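You operate a simulated robot arm through the tools that you are given. There is no shell and no other tool. Be economical: measure what you need, move in short steps, check, and stop when the job is done.

You run a simulated robot arm. Do the job below in one go: nothing can be reset, and whatever is moved stays where it is left.

TASK
Fetch the tin marked "Pegs" from the table top and set it on top of the red bowl.

The check looks at the end state, three seconds after you hand in, the way a careful person would. Anything else that was tipped, shoved, dropped, spilled or broken makes it a failure.

THE ROBOT
A 7-joint arm with a two-finger parallel gripper, fixed in place. Base frame: the origin is at the foot of the arm, x ahead of it, y to its left, z up; the work surface is at about z = 0. Readings come in m, degrees, newtons and seconds.
With the tool pointing down near the work surface it reaches from about 0.24 to 0.62 m from the base axis. Its first joint turns from -66.0 to 66.0 degrees. Payload 2.6 kg.
Tool frame: the origin (TCP) lies between the finger pads and is the grasp point; the fingertips stand 0.03 m ahead of it; z points along the fingers, y is the line along which they close. Largest opening 0.094 m; finger width 0.028, thickness 0.01; the body of the gripper, 0.05 by 0.096 m, starts 0.055 m behind the TCP.
Orientation is told as [roll, pitch, yaw] about the base's x, y, z axes, in that order, counted from this pose: with the fingers straight down and closing along the base's y, the tool's x points along the base's -x, its y along +y and its z along -z.

THE INTERFACE
- The arm moves only by the tool send_rows. Its argument "plan" is a list of rows, each a list of 2 entries, a list of its own where there are three numbers: the shift along the base's x, y, z in units of 150 mm (1.0 is 150 mm), then the turn about the base's z in units of 180 degrees (1.0 is 180 degrees). In form: [[[dx, dy, dz], twist], ...]. A call has 1 to 20 rows; each row is the pose to reach, as a shift and turn from the pose commanded when the call began. "jaw" is the finger opening in m, from 0 to 0.094, set as the call begins (left out, the last holds). A call with a number of a shift or a turn outside -1 to 1 is refused whole. Rows are played at 5 a second. More than 0.05 m and 8.6 degrees between two rows, or a gripper value outside its range, and nothing of the call is played. Where a pose cannot be reached the arm comes as near as it can. A force on the tool above 40 N (or 10 N above the force at the start of the call, whichever is more), or a blocked arm, ends the call early, and 0.2 s more pass. The fingers move at their own pace (about 0.072 m/s each) and stop on an object; they squeeze with about 40 N. The grip force told is the motor's: it shows also when the fingers shut on nothing. Time passes only in rows, and 0.2 s behind the last, so rows that repeat a pose let the fingers close. It gives the time, the measured TCP pose, the force on the tool (base axes), the opening and the grip force at its end, in the units of the frame above (readings bear some noise), and new pictures: "pictures" is both (left out), scene, wrist or none.
- Cameras (640 x 400 px; columns grow to the right, rows downward): "scene" is fixed at [0.039, 0.4382, 0.5741]; the picture's right is [-0.81, -0.58, 0.00], its down [-0.36, 0.49, -0.79] and it looks along [0.46, -0.64, -0.61] (base axes); focal length 298 px, centre (320, 200). "wrist" rides on the gripper at [0.076, 0.014, -0.102] in the tool frame; the picture's right is [-0.18, 0.98, 0.00], its down [-0.75, -0.14, -0.64] and it looks along [-0.63, -0.12, 0.77] (tool axes); focal length 243 px, centre (320, 200). There is no depth. A picture from a camera that has moved, and an enlarged one, comes with that camera's place and axes in the base frame and with its lens. The place of the scene camera against the robot may be out by one fixed shift of up to 0.025 m in any direction.
- close_up(camera, box): a new picture of the part [left, top, right, bottom] of that camera's present view, enlarged. It takes no simulated time.
- finish_job(): hands the job in; it is judged then, once.

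Work in short steps. Places have to be worked out from the pictures, the camera data and where the tool is seen: move nearer, look again, correct. Check each grasp and each placing, and mend what went wrong. You have 90 turns and 170 pictures in all, those below and enlarged ones among them. Open the gripper and draw the arm clear of the work before you hand the job in, unless the task says otherwise; then end with one line.

The tools are called after ">>>" by a JSON object that holds its "name" and its "arguments". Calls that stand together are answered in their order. send_rows: Moves the arm, as the interface text tells. Its arguments: {"type":"object","properties":{"plan":{"type":"array","items":{"type":"array"}},"jaw":{"type":"number"},"pictures":{"type":"string","enum":["both","scene","wrist","none"]}},"required":["plan"]} The other tools are called the same way: close_up (camera, box) takes an enlarged picture of a part of a camera's view; finish_job () hands the job in.

At the start:

```text
clock: 0.0
eef_pos: [0.4643, -0.0003, 0.2953]
tcp_rot: [0.0, 0.0, 0.0]
force: [0.1, 0.2, -0.1]
gripper_width: 0.0938
grip_force: 0.1
```

scene: 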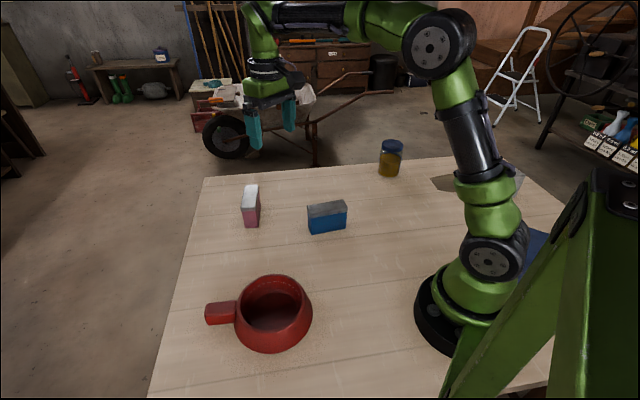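
wrist: 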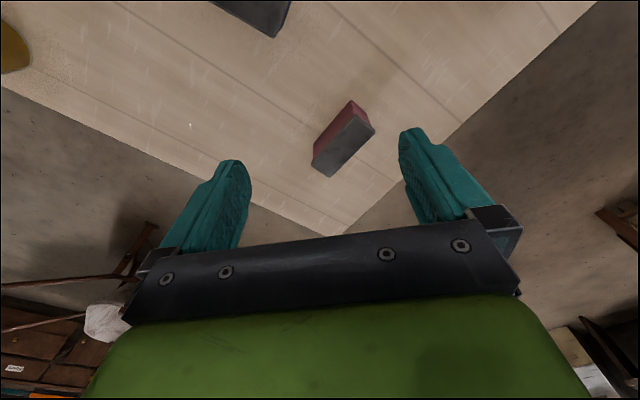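

The scene shows a pink tin, a blue tin, a jar, and a red bowl with a handle. I need to read labels, so I enlarge the scene.

>>> {"name": "close_up", "arguments": {"camera": "scene", "box": [220, 170, 360, 250]}}

>>> {"name": "close_up", "arguments": {"camera": "scene", "box": [190, 260, 330, 360]}}

>>> {"name": "close_up", "arguments": {"camera": "wrist", "box": [200, 0, 400, 200]}}

```text
4.57 times, centred on (290, 210) of scene
camera zoom: at [0.039, 0.4382, 0.5741], right [-0.81, -0.58, 0.0], down [-0.36, 0.49, -0.79], along [0.46, -0.64, -0.61], focal length 1362 px, centre (457, 154)
```

zoom: 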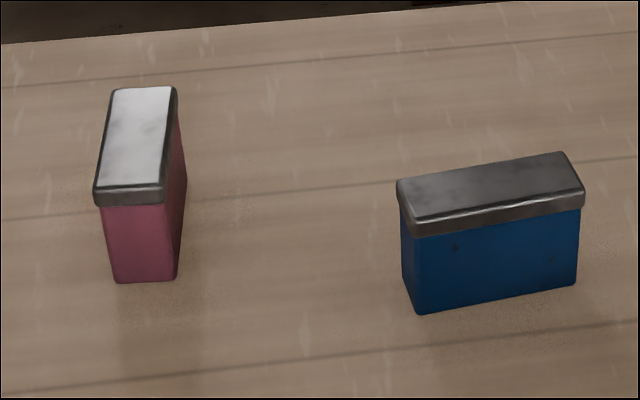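

```text
4.00 times, centred on (260, 310) of scene
camera zoom: at [0.039, 0.4382, 0.5741], right [-0.81, -0.58, 0.0], down [-0.36, 0.49, -0.79], along [0.46, -0.64, -0.61], focal length 1192 px, centre (560, -240)
```

zoom: 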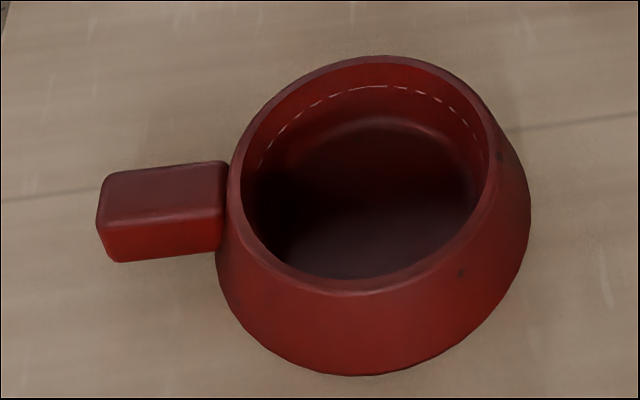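

```text
2.00 times, centred on (300, 100) of wrist
camera zoom: at [0.3874, 0.0154, 0.3987], right [0.18, 0.98, 0.0], down [0.75, -0.14, 0.64], along [0.63, -0.12, -0.77], focal length 485 px, centre (360, 400)
```

zoom: 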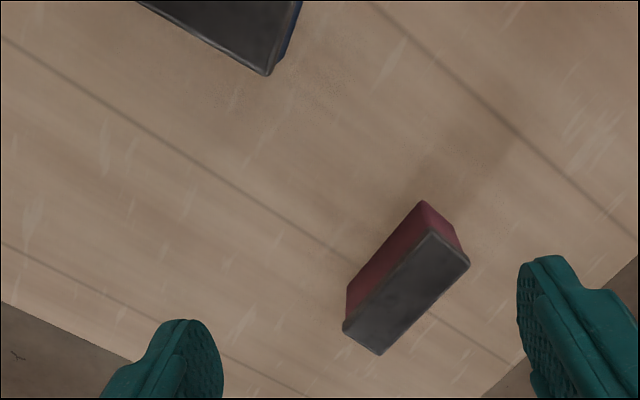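

Labels must be on the hidden sides. I estimate pink at about (0.58, 0.02) and blue at about (0.36, -0.06). I'll turn the wrist camera to look at the blue tin's hidden (+x, -y) face, staying well above the tins.

>>> {"name": "send_rows", "arguments": {"plan": [[[-0.01, -0.05, -0.03], 0.045], [[-0.02, -0.1, -0.07], 0.09], [[-0.03, -0.15, -0.1], 0.135], [[-0.04, -0.2, -0.14], 0.18], [[-0.05, -0.25, -0.18], 0.225], [[-0.06, -0.3, -0.21], 0.27], [[-0.06, -0.35, -0.25], 0.315], [[-0.07, -0.4, -0.28], 0.36], [[-0.08, -0.45, -0.32], 0.405], [[-0.09, -0.5, -0.35], 0.45], [[-0.1, -0.55, -0.39], 0.495], [[-0.11, -0.6, -0.42], 0.54], [[-0.12, -0.65, -0.46], 0.585], [[-0.13, -0.7, -0.5], 0.63], [[-0.14, -0.75, -0.53], 0.675], [[-0.15, -0.81, -0.57], 0.715], [[-0.16, -0.87, -0.6], 0.75]]}}

```text
clock: 3.6
eef_pos: [0.4393, -0.1292, 0.2072]
tcp_rot: [0.0, 0.0, 135.2]
force: [0.0, -0.3, -0.1]
gripper_width: 0.0936
grip_force: 0.1
camera wrist: at [0.484, -0.1935, 0.3096], right [-0.82, -0.57, 0.0], down [-0.43, 0.63, 0.64], along [-0.36, 0.53, -0.77], focal length 243 px, centre (320, 200)
```

scene: 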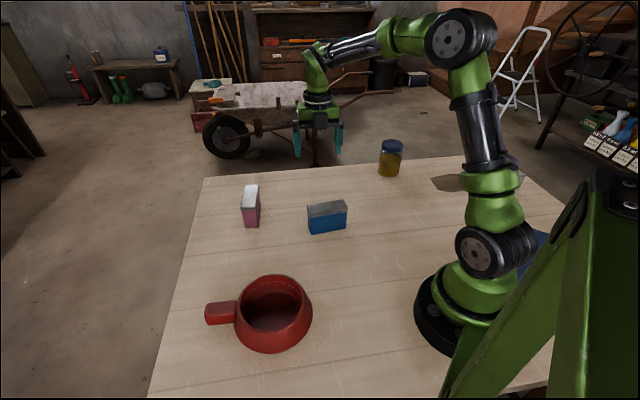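
wrist: 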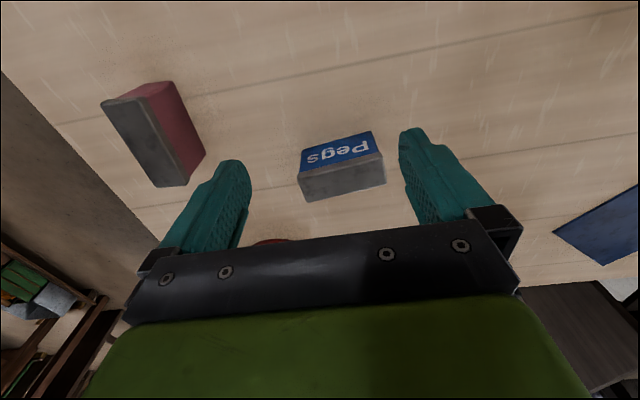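

The blue tin reads "Pegs". I enlarge for accurate corners.

>>> {"name": "close_up", "arguments": {"camera": "wrist", "box": [280, 110, 400, 210]}}

```text
4.00 times, centred on (340, 160) of wrist
camera zoom: at [0.484, -0.1935, 0.3096], right [-0.82, -0.57, 0.0], down [-0.43, 0.63, 0.64], along [-0.36, 0.53, -0.77], focal length 970 px, centre (240, 360)
```

zoom: 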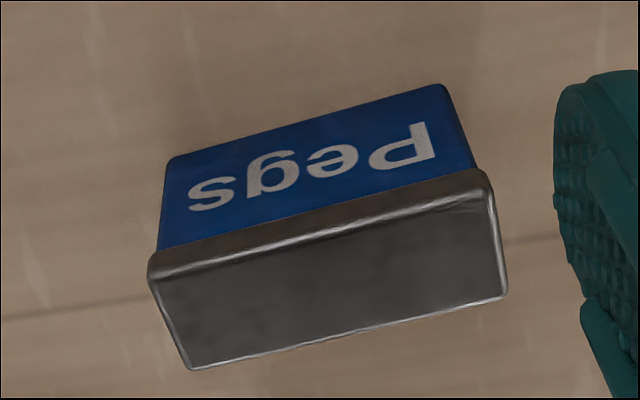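

Blue tin is centred at about (0.368, -0.070), top about 0.075, long axis about 51°. It is about 0.098 long, close to the bowl mouth's size, so I go and measure the bowl with the wrist camera first.

>>> {"name": "send_rows", "arguments": {"plan": [[[-0.1, 0.2, 0.1], -0.04], [[-0.2, 0.4, 0.2], -0.08], [[-0.3, 0.6, 0.3], -0.12], [[-0.4, 0.8, 0.4], -0.16], [[-0.5, 0.98, 0.5], -0.2]], "pictures": "none"}}

>>> {"name": "send_rows", "arguments": {"plan": [[[-0.14, 0.18, 0], -0.02], [[-0.28, 0.36, 0], -0.03], [[-0.42, 0.54, 0], -0.05], [[-0.42, 0.54, 0], -0.05]], "pictures": "wrist"}}

```text
clock: 4.8
eef_pos: [0.3632, 0.0191, 0.2788]
tcp_rot: [0.0, 0.0, 98.9]
force: [-0.2, -0.2, -0.4]
gripper_width: 0.0941
grip_force: 0.1
```

```text
clock: 5.8
eef_pos: [0.3006, 0.0972, 0.2802]
tcp_rot: [0.0, 0.0, 89.8]
force: [0.2, 0.3, -0.6]
gripper_width: 0.094
grip_force: 0.0
camera wrist: at [0.2859, 0.0213, 0.3833], right [-0.98, 0.18, 0.0], down [0.14, 0.75, 0.64], along [0.12, 0.63, -0.77], focal length 243 px, centre (320, 200)
```

wrist: 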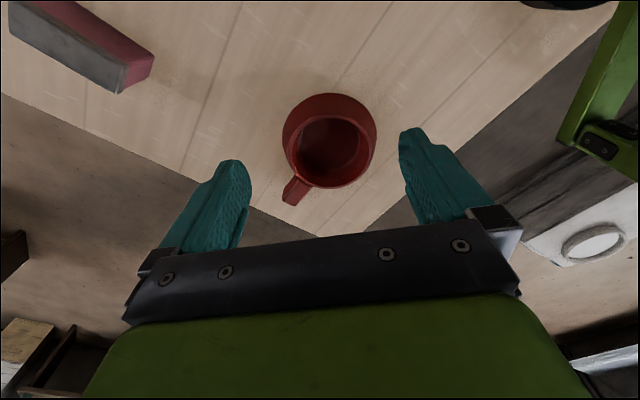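

>>> {"name": "close_up", "arguments": {"camera": "wrist", "box": [260, 80, 400, 210]}}

```text
3.08 times, centred on (330, 145) of wrist
camera zoom: at [0.2859, 0.0213, 0.3833], right [-0.98, 0.18, 0.0], down [0.14, 0.75, 0.64], along [0.12, 0.63, -0.77], focal length 746 px, centre (289, 369)
```

zoom: 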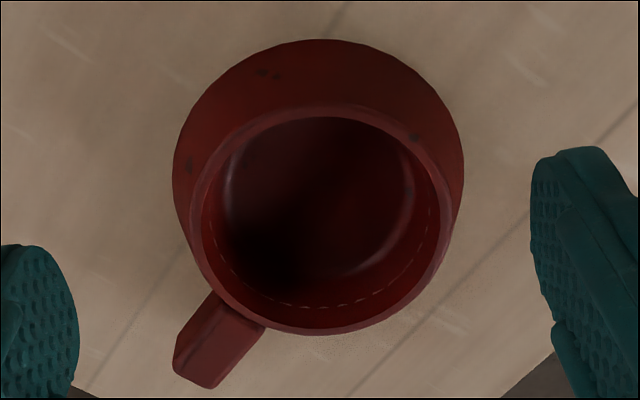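

Bowl: centre about (0.302, 0.209), rim height about 0.055, rim outer radius about 0.062, inner about 0.056. The tin is slightly shorter than the mouth, so to sit on the rim it must span a chord about 0.043 off-centre. First I go above the tin, aligned to its axis (yaw 51.5°).

>>> {"name": "send_rows", "arguments": {"plan": [[[0.09, -0.2, -0.1], -0.043], [[0.18, -0.4, -0.2], -0.086], [[0.27, -0.6, -0.3], -0.129], [[0.36, -0.8, -0.45], -0.172], [[0.4, -0.9, -0.6], -0.2], [[0.438, -0.98, -0.67], -0.214], [[0.438, -1.0, -0.67], -0.214]], "pictures": "none"}}

>>> {"name": "send_rows", "arguments": {"plan": [[[0, -0.115, 0], 0], [[0, -0.115, 0], 0]]}}

```text
clock: 7.4
eef_pos: [0.3677, -0.0515, 0.1801]
tcp_rot: [0.0, 0.0, 51.5]
force: [0.3, -0.3, -0.4]
gripper_width: 0.094
grip_force: 0.1
```

```text
clock: 8.0
eef_pos: [0.3676, -0.0697, 0.1822]
tcp_rot: [0.0, 0.1, 51.5]
force: [-0.2, 0.4, -1.5]
gripper_width: 0.0942
grip_force: 0.0
camera wrist: at [0.3082, -0.1192, 0.284], right [-0.65, 0.76, 0.0], down [0.58, 0.5, 0.64], along [0.49, 0.42, -0.77], focal length 243 px, centre (320, 200)
```

scene: 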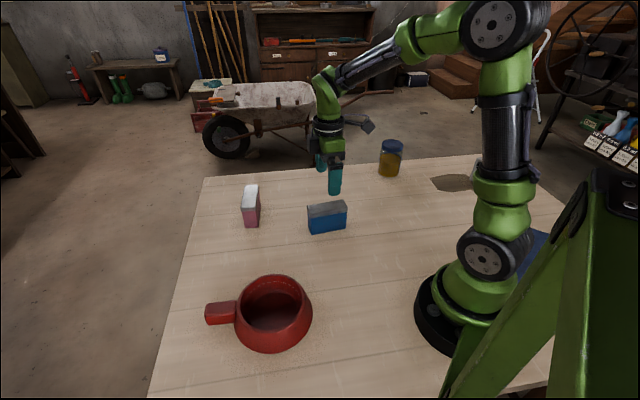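
wrist: 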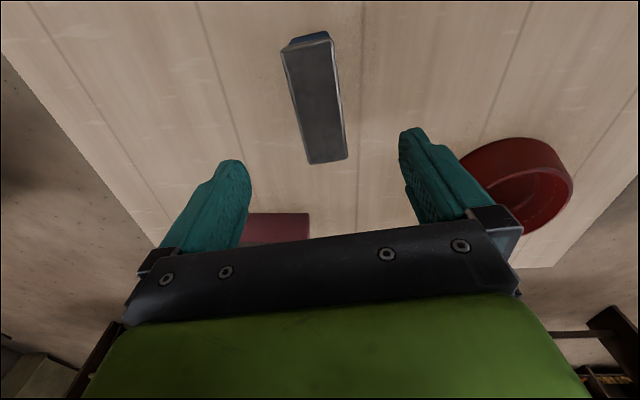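

Refined tin centre (0.367, -0.071), axis about 51°, matching the tool. Descending to grasp height z = 0.05.

>>> {"name": "send_rows", "arguments": {"plan": [[[0, 0, -0.2], 0], [[0, 0, -0.4], 0], [[0, 0, -0.55], 0], [[0, 0, -0.7], 0], [[0, 0, -0.8], 0], [[0, 0, -0.865], 0], [[0, 0, -0.865], 0]]}}

```text
clock: 9.6
eef_pos: [0.3676, -0.0695, 0.0486]
tcp_rot: [0.0, 0.0, 51.4]
force: [-0.5, 0.7, -0.3]
gripper_width: 0.0938
grip_force: 0.0
camera wrist: at [0.3084, -0.1193, 0.1519], right [-0.65, 0.76, 0.0], down [0.58, 0.5, 0.64], along [0.49, 0.42, -0.77], focal length 243 px, centre (320, 200)
```

scene: 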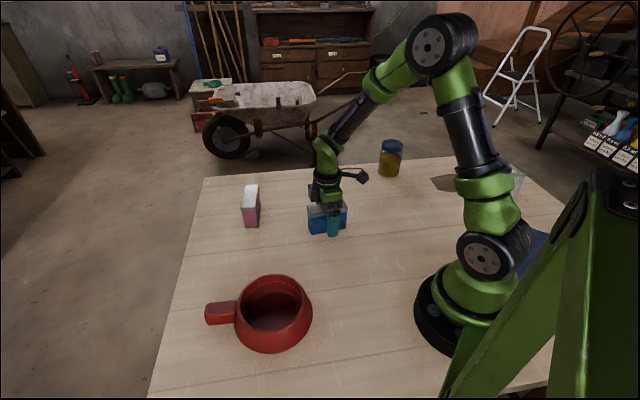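
wrist: 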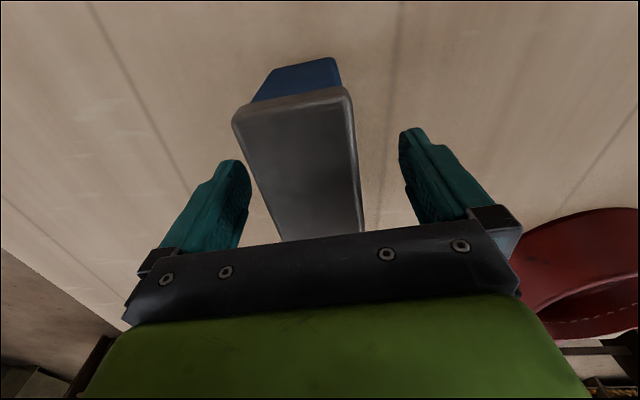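

Fingers straddle the tin; closing.

>>> {"name": "send_rows", "arguments": {"plan": [[[0, 0, 0], 0], [[0, 0, 0], 0], [[0, 0, 0], 0], [[0, 0, 0], 0], [[0, 0, 0], 0]], "jaw": 0.0, "pictures": "none"}}

>>> {"name": "send_rows", "arguments": {"plan": [[[0, 0, 0.1], 0], [[0, 0, 0.3], 0], [[0, 0, 0.55], 0], [[0, 0, 0.8], 0], [[0, 0, 0.87], 0], [[0, 0, 0.87], 0]]}}

```text
clock: 10.8
eef_pos: [0.3681, -0.0705, 0.0501]
tcp_rot: [0.0, 0.0, 51.5]
force: [-0.2, -0.9, 0.2]
gripper_width: 0.042
grip_force: 40.1
```

```text
clock: 12.2
eef_pos: [0.3682, -0.0699, 0.1834]
tcp_rot: [0.0, 0.0, 51.5]
force: [0.5, 0.5, -2.8]
gripper_width: 0.0419
grip_force: 40.2
camera wrist: at [0.3084, -0.1195, 0.2857], right [-0.65, 0.76, 0.0], down [0.58, 0.5, 0.64], along [0.49, 0.42, -0.77], focal length 243 px, centre (320, 200)
```

scene: 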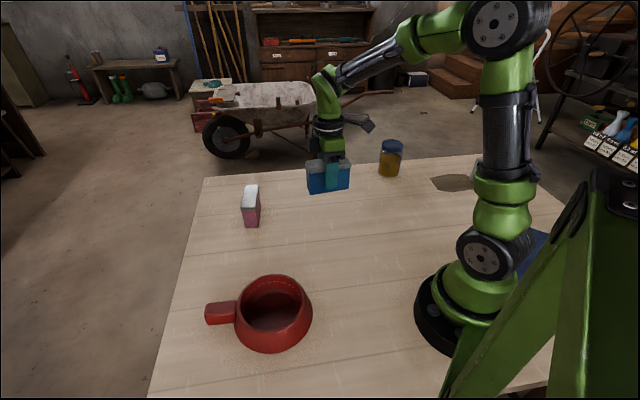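
wrist: 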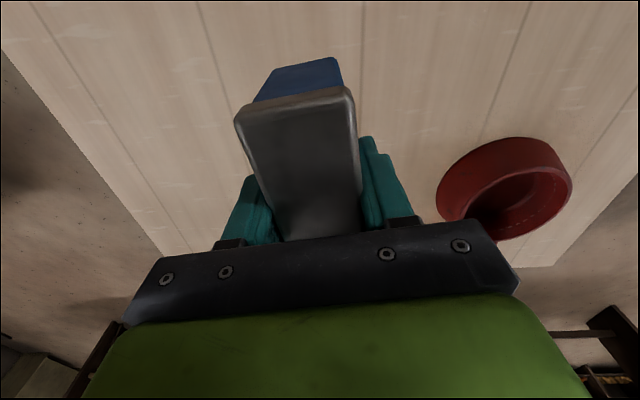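

Tin is held firmly (lid width 0.042). I take a close-up of the bowl from this second viewpoint to cross-check its position.

>>> {"name": "close_up", "arguments": {"camera": "wrist", "box": [420, 120, 590, 250]}}

>>> {"name": "close_up", "arguments": {"camera": "scene", "box": [190, 260, 330, 360]}}

```text
3.08 times, centred on (505, 185) of wrist
camera zoom: at [0.3084, -0.1195, 0.2857], right [-0.65, 0.76, 0.0], down [0.58, 0.5, 0.64], along [0.49, 0.42, -0.77], focal length 746 px, centre (-249, 246)
```

zoom: 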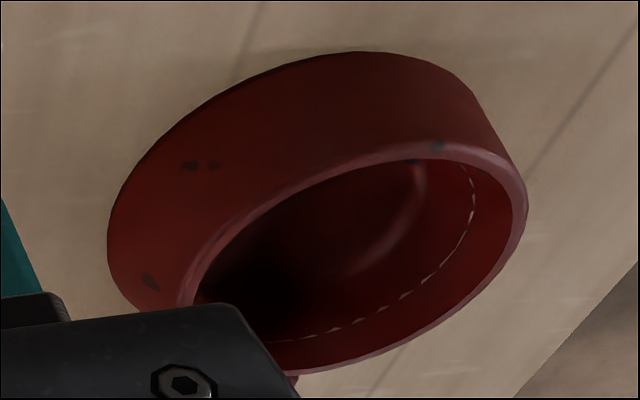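

```text
4.00 times, centred on (260, 310) of scene
camera zoom: at [0.039, 0.4382, 0.5741], right [-0.81, -0.58, 0.0], down [-0.36, 0.49, -0.79], along [0.46, -0.64, -0.61], focal length 1192 px, centre (560, -240)
```

zoom: 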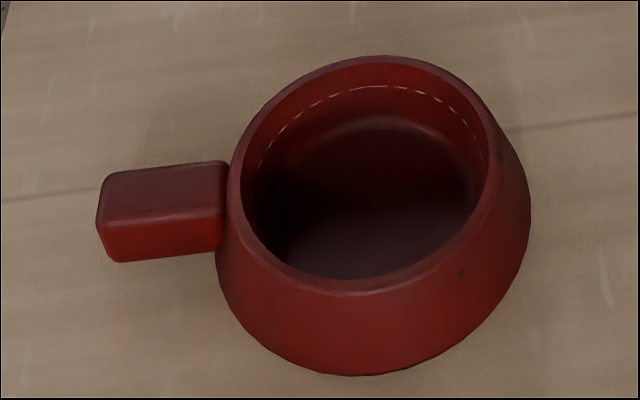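

Both wrist views agree: bowl centre (0.307, 0.209), rim about 0.052 high, outer radius about 0.064, inner about 0.058. I'll carry the tin to (0.342, 0.181), which is 0.045 off-centre on a chord, staying high.

>>> {"name": "send_rows", "arguments": {"plan": [[[-0.02, 0.2, 0.05], 0], [[-0.04, 0.4, 0.1], 0], [[-0.07, 0.6, 0.1], 0], [[-0.1, 0.8, 0.1], 0], [[-0.12, 1.0, 0.1], 0]], "pictures": "none"}}

>>> {"name": "send_rows", "arguments": {"plan": [[[-0.02, 0.22, 0], 0], [[-0.04, 0.44, 0], 0], [[-0.053, 0.64, 0], 0], [[-0.053, 0.673, -0.1], 0], [[-0.053, 0.673, -0.2], 0], [[-0.053, 0.673, -0.2], 0]]}}

```text
clock: 13.4
eef_pos: [0.3488, 0.0811, 0.2011]
tcp_rot: [-0.1, -0.1, 51.5]
force: [0.2, -0.1, -2.2]
gripper_width: 0.0418
grip_force: 39.8
```

```text
clock: 14.8
eef_pos: [0.342, 0.1813, 0.1637]
tcp_rot: [0.0, -0.1, 51.4]
force: [-0.3, 0.9, -1.5]
gripper_width: 0.0419
grip_force: 39.9
camera wrist: at [0.2825, 0.1309, 0.2675], right [-0.65, 0.76, 0.0], down [0.58, 0.5, 0.64], along [0.49, 0.42, -0.77], focal length 243 px, centre (320, 200)
```

scene: 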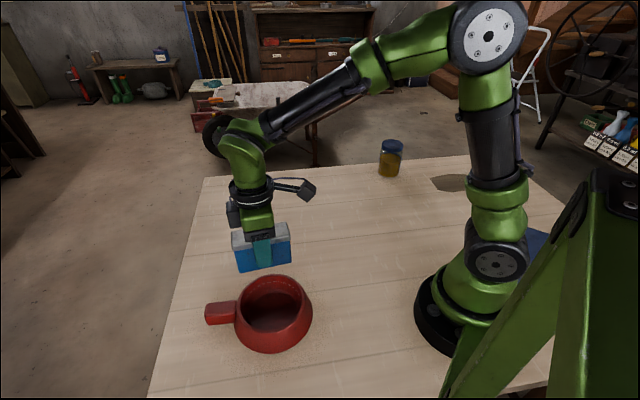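
wrist: 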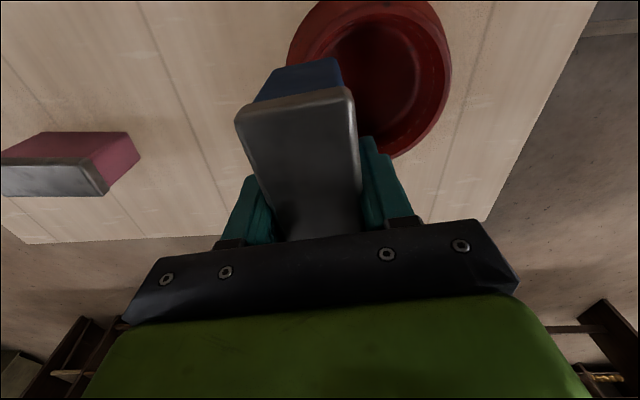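

The tin hangs above the far side of the bowl. I lower to about 1 cm above the rim and check.

>>> {"name": "send_rows", "arguments": {"plan": [[[0, 0, -0.1], 0], [[0, 0, -0.2], 0], [[0, 0, -0.29], 0], [[0, 0, -0.29], 0]], "pictures": "none"}}

>>> {"name": "close_up", "arguments": {"camera": "scene", "box": [190, 210, 330, 360]}}

>>> {"name": "close_up", "arguments": {"camera": "wrist", "box": [220, 0, 480, 180]}}

```text
clock: 15.8
eef_pos: [0.3419, 0.1815, 0.123]
tcp_rot: [0.0, -0.1, 51.5]
force: [-0.1, -0.6, -1.5]
gripper_width: 0.042
grip_force: 40.1
```

```text
2.67 times, centred on (260, 285) of scene
camera zoom: at [0.039, 0.4382, 0.5741], right [-0.81, -0.58, 0.0], down [-0.36, 0.49, -0.79], along [0.46, -0.64, -0.61], focal length 794 px, centre (480, -27)
```

zoom: 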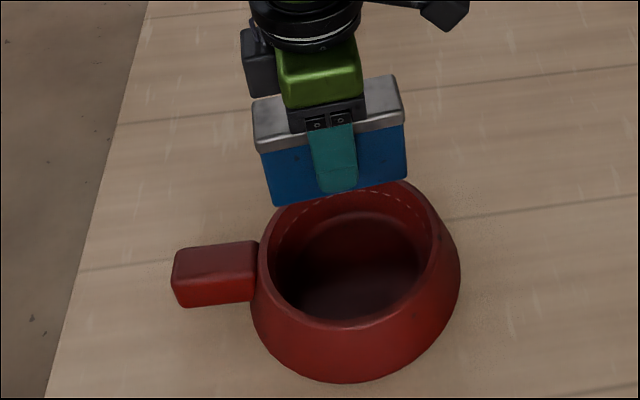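

```text
2.22 times, centred on (350, 90) of wrist
camera zoom: at [0.2824, 0.1316, 0.2257], right [-0.65, 0.76, 0.0], down [0.58, 0.5, 0.64], along [0.49, 0.42, -0.77], focal length 539 px, centre (253, 444)
```

zoom: 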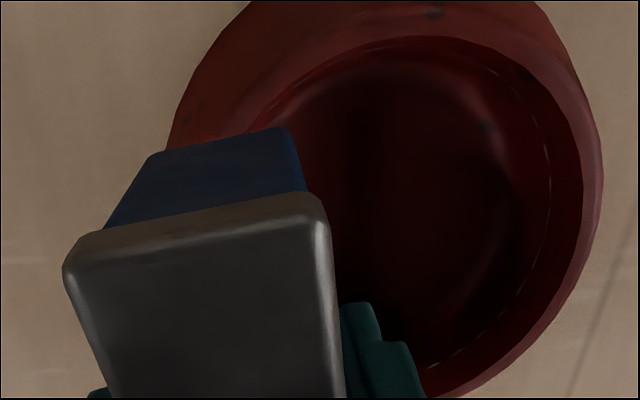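

Geometry is as planned (offset 0.044, centred laterally). Lowering gently in small steps, watching force.

>>> {"name": "send_rows", "arguments": {"plan": [[[0, 0, -0.04], 0], [[0, 0, -0.08], 0], [[0, 0, -0.1], 0], [[0, 0, -0.1], 0]], "pictures": "none"}}

>>> {"name": "close_up", "arguments": {"camera": "scene", "box": [220, 230, 320, 300]}}

```text
clock: 16.8
eef_pos: [0.3428, 0.1824, 0.1074]
tcp_rot: [0.0, 0.0, 51.5]
force: [1.0, -0.5, -1.4]
gripper_width: 0.0418
grip_force: 40.1
```

```text
5.71 times, centred on (270, 265) of scene
camera zoom: at [0.039, 0.4382, 0.5741], right [-0.81, -0.58, 0.0], down [-0.36, 0.49, -0.79], along [0.46, -0.64, -0.61], focal length 1702 px, centre (606, -171)
```

zoom: 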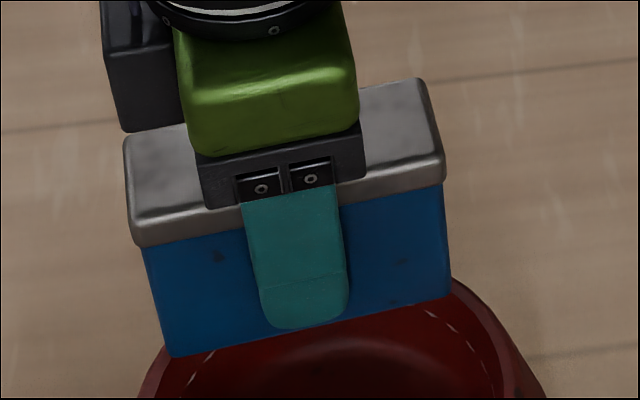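

Still no contact. Continuing in about 1.5 mm steps.

>>> {"name": "send_rows", "arguments": {"plan": [[[0, 0, -0.01], 0], [[0, 0, -0.02], 0], [[0, 0, -0.03], 0], [[0, 0, -0.03], 0]], "pictures": "none"}}

>>> {"name": "close_up", "arguments": {"camera": "scene", "box": [220, 240, 320, 310]}}

```text
clock: 17.8
eef_pos: [0.3424, 0.1815, 0.1041]
tcp_rot: [0.0, 0.1, 51.5]
force: [0.7, -0.4, -1.4]
gripper_width: 0.0415
grip_force: 39.7
```

```text
5.71 times, centred on (270, 275) of scene
camera zoom: at [0.039, 0.4382, 0.5741], right [-0.81, -0.58, 0.0], down [-0.36, 0.49, -0.79], along [0.46, -0.64, -0.61], focal length 1702 px, centre (606, -229)
```

zoom: 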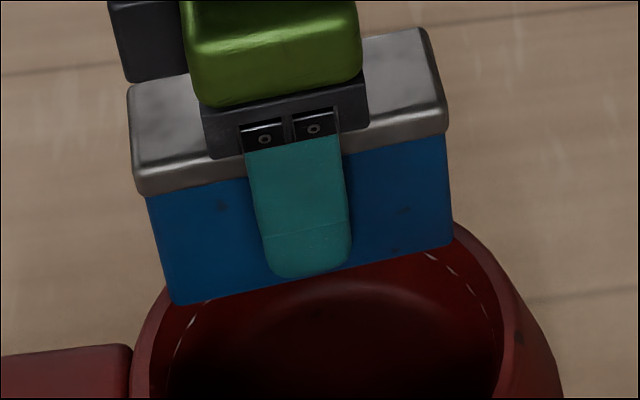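

>>> {"name": "send_rows", "arguments": {"plan": [[[0, 0, -0.01], 0], [[0, 0, -0.01], 0]], "pictures": "none"}}

>>> {"name": "send_rows", "arguments": {"plan": [[[0, 0, -0.01], 0], [[0, 0, -0.01], 0]], "pictures": "none"}}

>>> {"name": "close_up", "arguments": {"camera": "scene", "box": [220, 240, 320, 310]}}

>>> {"name": "close_up", "arguments": {"camera": "wrist", "box": [220, 0, 480, 180]}}

```text
clock: 18.4
eef_pos: [0.3423, 0.1813, 0.1016]
tcp_rot: [-0.1, 0.0, 51.6]
force: [0.4, 0.4, -0.4]
gripper_width: 0.0418
grip_force: 39.7
```

```text
clock: 19.0
eef_pos: [0.3422, 0.1814, 0.1022]
tcp_rot: [-0.1, -0.1, 51.5]
force: [-4.6, -6.0, 18.2]
gripper_width: 0.0418
grip_force: 39.8
```

```text
5.71 times, centred on (270, 275) of scene
camera zoom: at [0.0389, 0.4382, 0.5742], right [-0.81, -0.58, 0.0], down [-0.36, 0.49, -0.79], along [0.46, -0.64, -0.61], focal length 1702 px, centre (606, -229)
```

zoom: 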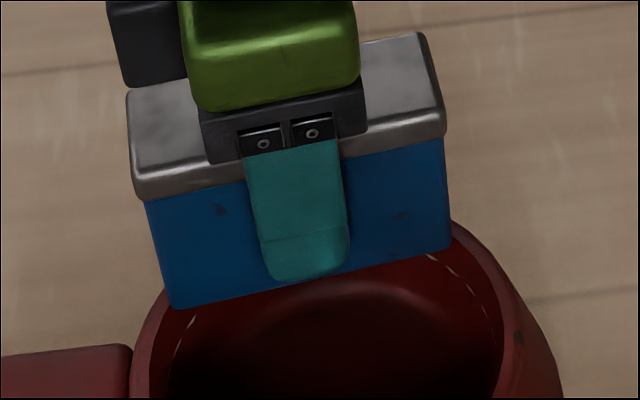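

```text
2.22 times, centred on (350, 90) of wrist
camera zoom: at [0.2828, 0.1319, 0.2041], right [-0.65, 0.76, 0.0], down [0.58, 0.5, 0.64], along [0.49, 0.42, -0.77], focal length 539 px, centre (253, 444)
```

zoom: 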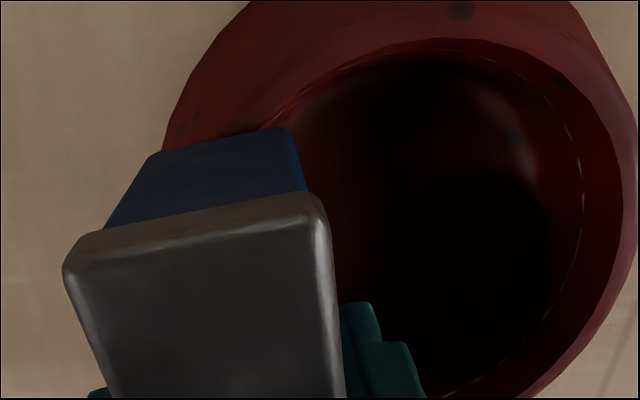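

Contact at TCP z ≈ 0.102 with 18 N, matching the rim height, and the tin's end overlaps the rim well past its centreline. I ease off the load and open the fingers.

>>> {"name": "send_rows", "arguments": {"plan": [[[0, 0, 0.008], 0], [[0, 0, 0.008], 0]], "pictures": "none"}}

>>> {"name": "send_rows", "arguments": {"plan": [[[0, 0, 0], 0], [[0, 0, 0], 0], [[0, 0, 0], 0]], "jaw": 0.08}}

>>> {"name": "close_up", "arguments": {"camera": "scene", "box": [220, 240, 320, 310]}}

```text
clock: 19.6
eef_pos: [0.3441, 0.1807, 0.1013]
tcp_rot: [0.0, -0.2, 51.6]
force: [-1.0, 2.5, 7.1]
gripper_width: 0.0418
grip_force: 40.3
```

```text
clock: 20.4
eef_pos: [0.3417, 0.1815, 0.1019]
tcp_rot: [0.0, 0.0, 51.5]
force: [-0.6, -0.4, -0.3]
gripper_width: 0.0802
grip_force: 0.1
camera wrist: at [0.283, 0.1312, 0.2041], right [-0.65, 0.76, 0.0], down [0.58, 0.5, 0.64], along [0.49, 0.42, -0.77], focal length 243 px, centre (320, 200)
```

scene: 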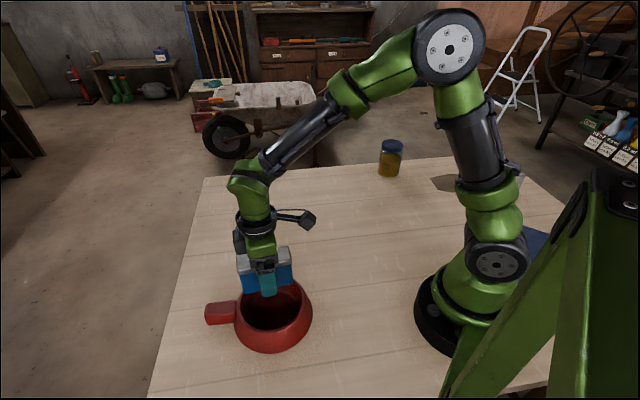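
wrist: 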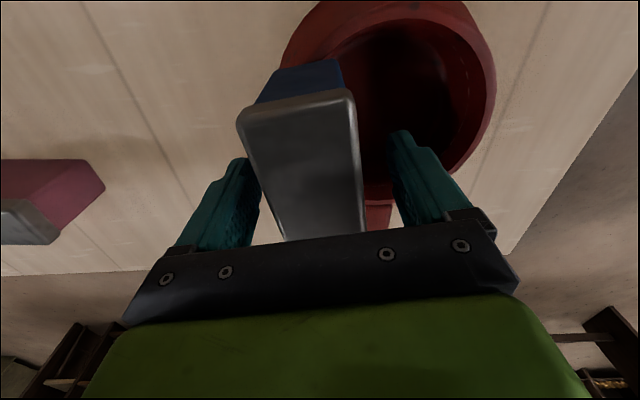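

```text
5.71 times, centred on (270, 275) of scene
camera zoom: at [0.039, 0.4382, 0.5741], right [-0.81, -0.58, 0.0], down [-0.36, 0.49, -0.79], along [0.46, -0.64, -0.61], focal length 1702 px, centre (606, -229)
```

zoom: 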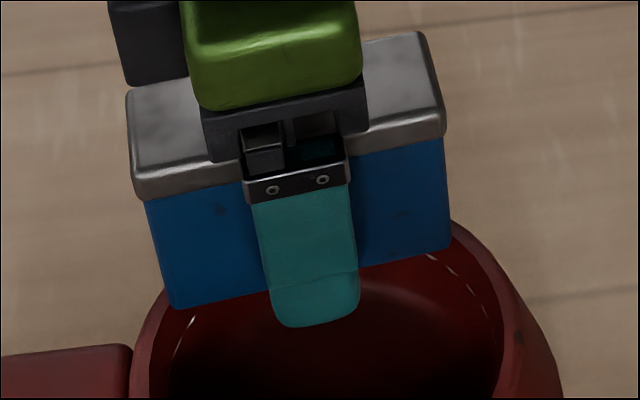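

The tin stayed upright and did not move on release. Now I lift straight up and clear.

>>> {"name": "send_rows", "arguments": {"plan": [[[0, 0, 0.1], 0], [[0, 0, 0.3], 0], [[0, 0, 0.55], 0], [[0, 0, 0.8], 0], [[0, 0, 0.98], 0], [[0.1, -0.2, 0.98], 0], [[0.2, -0.45, 0.98], 0], [[0.3, -0.7, 0.98], 0], [[0.3, -0.9, 0.98], 0], [[0.3, -0.9, 0.98], 0]]}}

>>> {"name": "close_up", "arguments": {"camera": "scene", "box": [190, 230, 330, 360]}}

```text
clock: 22.6
eef_pos: [0.3864, 0.0487, 0.2496]
tcp_rot: [0.0, 0.1, 51.5]
force: [0.3, 0.0, 0.0]
gripper_width: 0.08
grip_force: 0.0
camera wrist: at [0.3269, -0.0026, 0.3514], right [-0.65, 0.76, 0.0], down [0.58, 0.5, 0.64], along [0.49, 0.42, -0.77], focal length 243 px, centre (320, 200)
```

scene: 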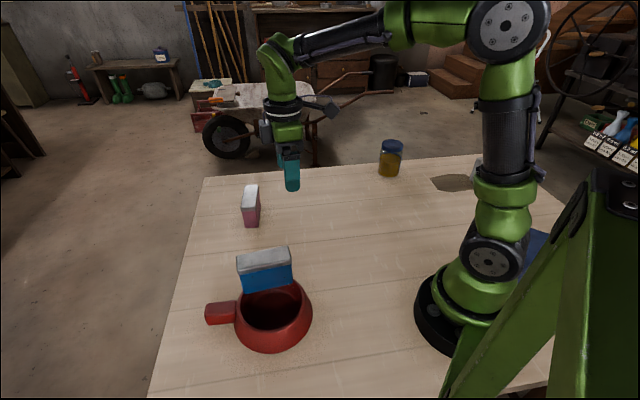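
wrist: 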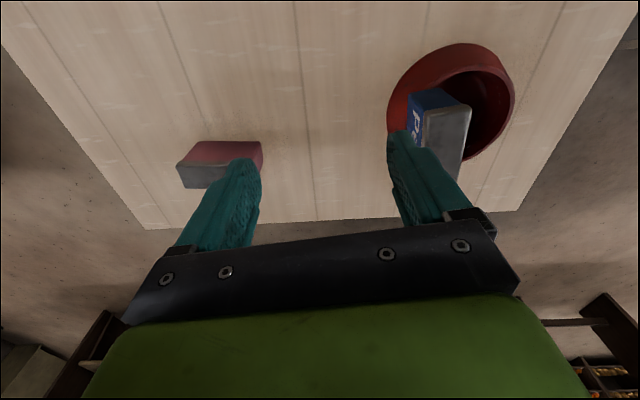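

```text
3.08 times, centred on (260, 295) of scene
camera zoom: at [0.039, 0.4382, 0.5741], right [-0.81, -0.58, 0.0], down [-0.36, 0.49, -0.79], along [0.46, -0.64, -0.61], focal length 917 px, centre (505, -92)
```

zoom: 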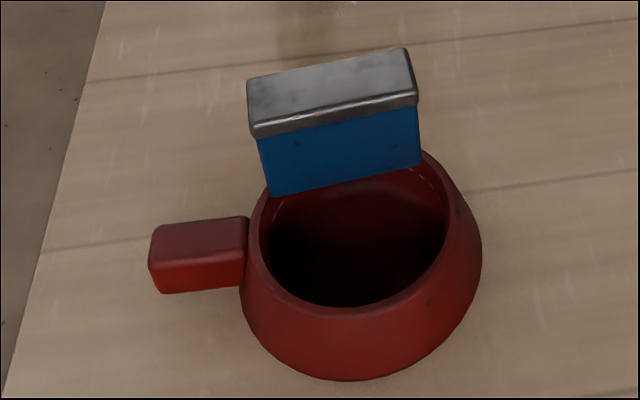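

The tin rests upright and stable on the bowl's rim, the bowl hasn't moved, and nothing else was touched. The arm is clear and the gripper open, so I'm handing in.

>>> {"name": "finish_job", "arguments": {}}

```text
The job is handed in.
```

The "Pegs" tin (the blue one) is standing upright on the rim of the red bowl. It sits about 4.5 cm off-centre because it is slightly shorter than the bowl's mouth and would have dropped in if centred.
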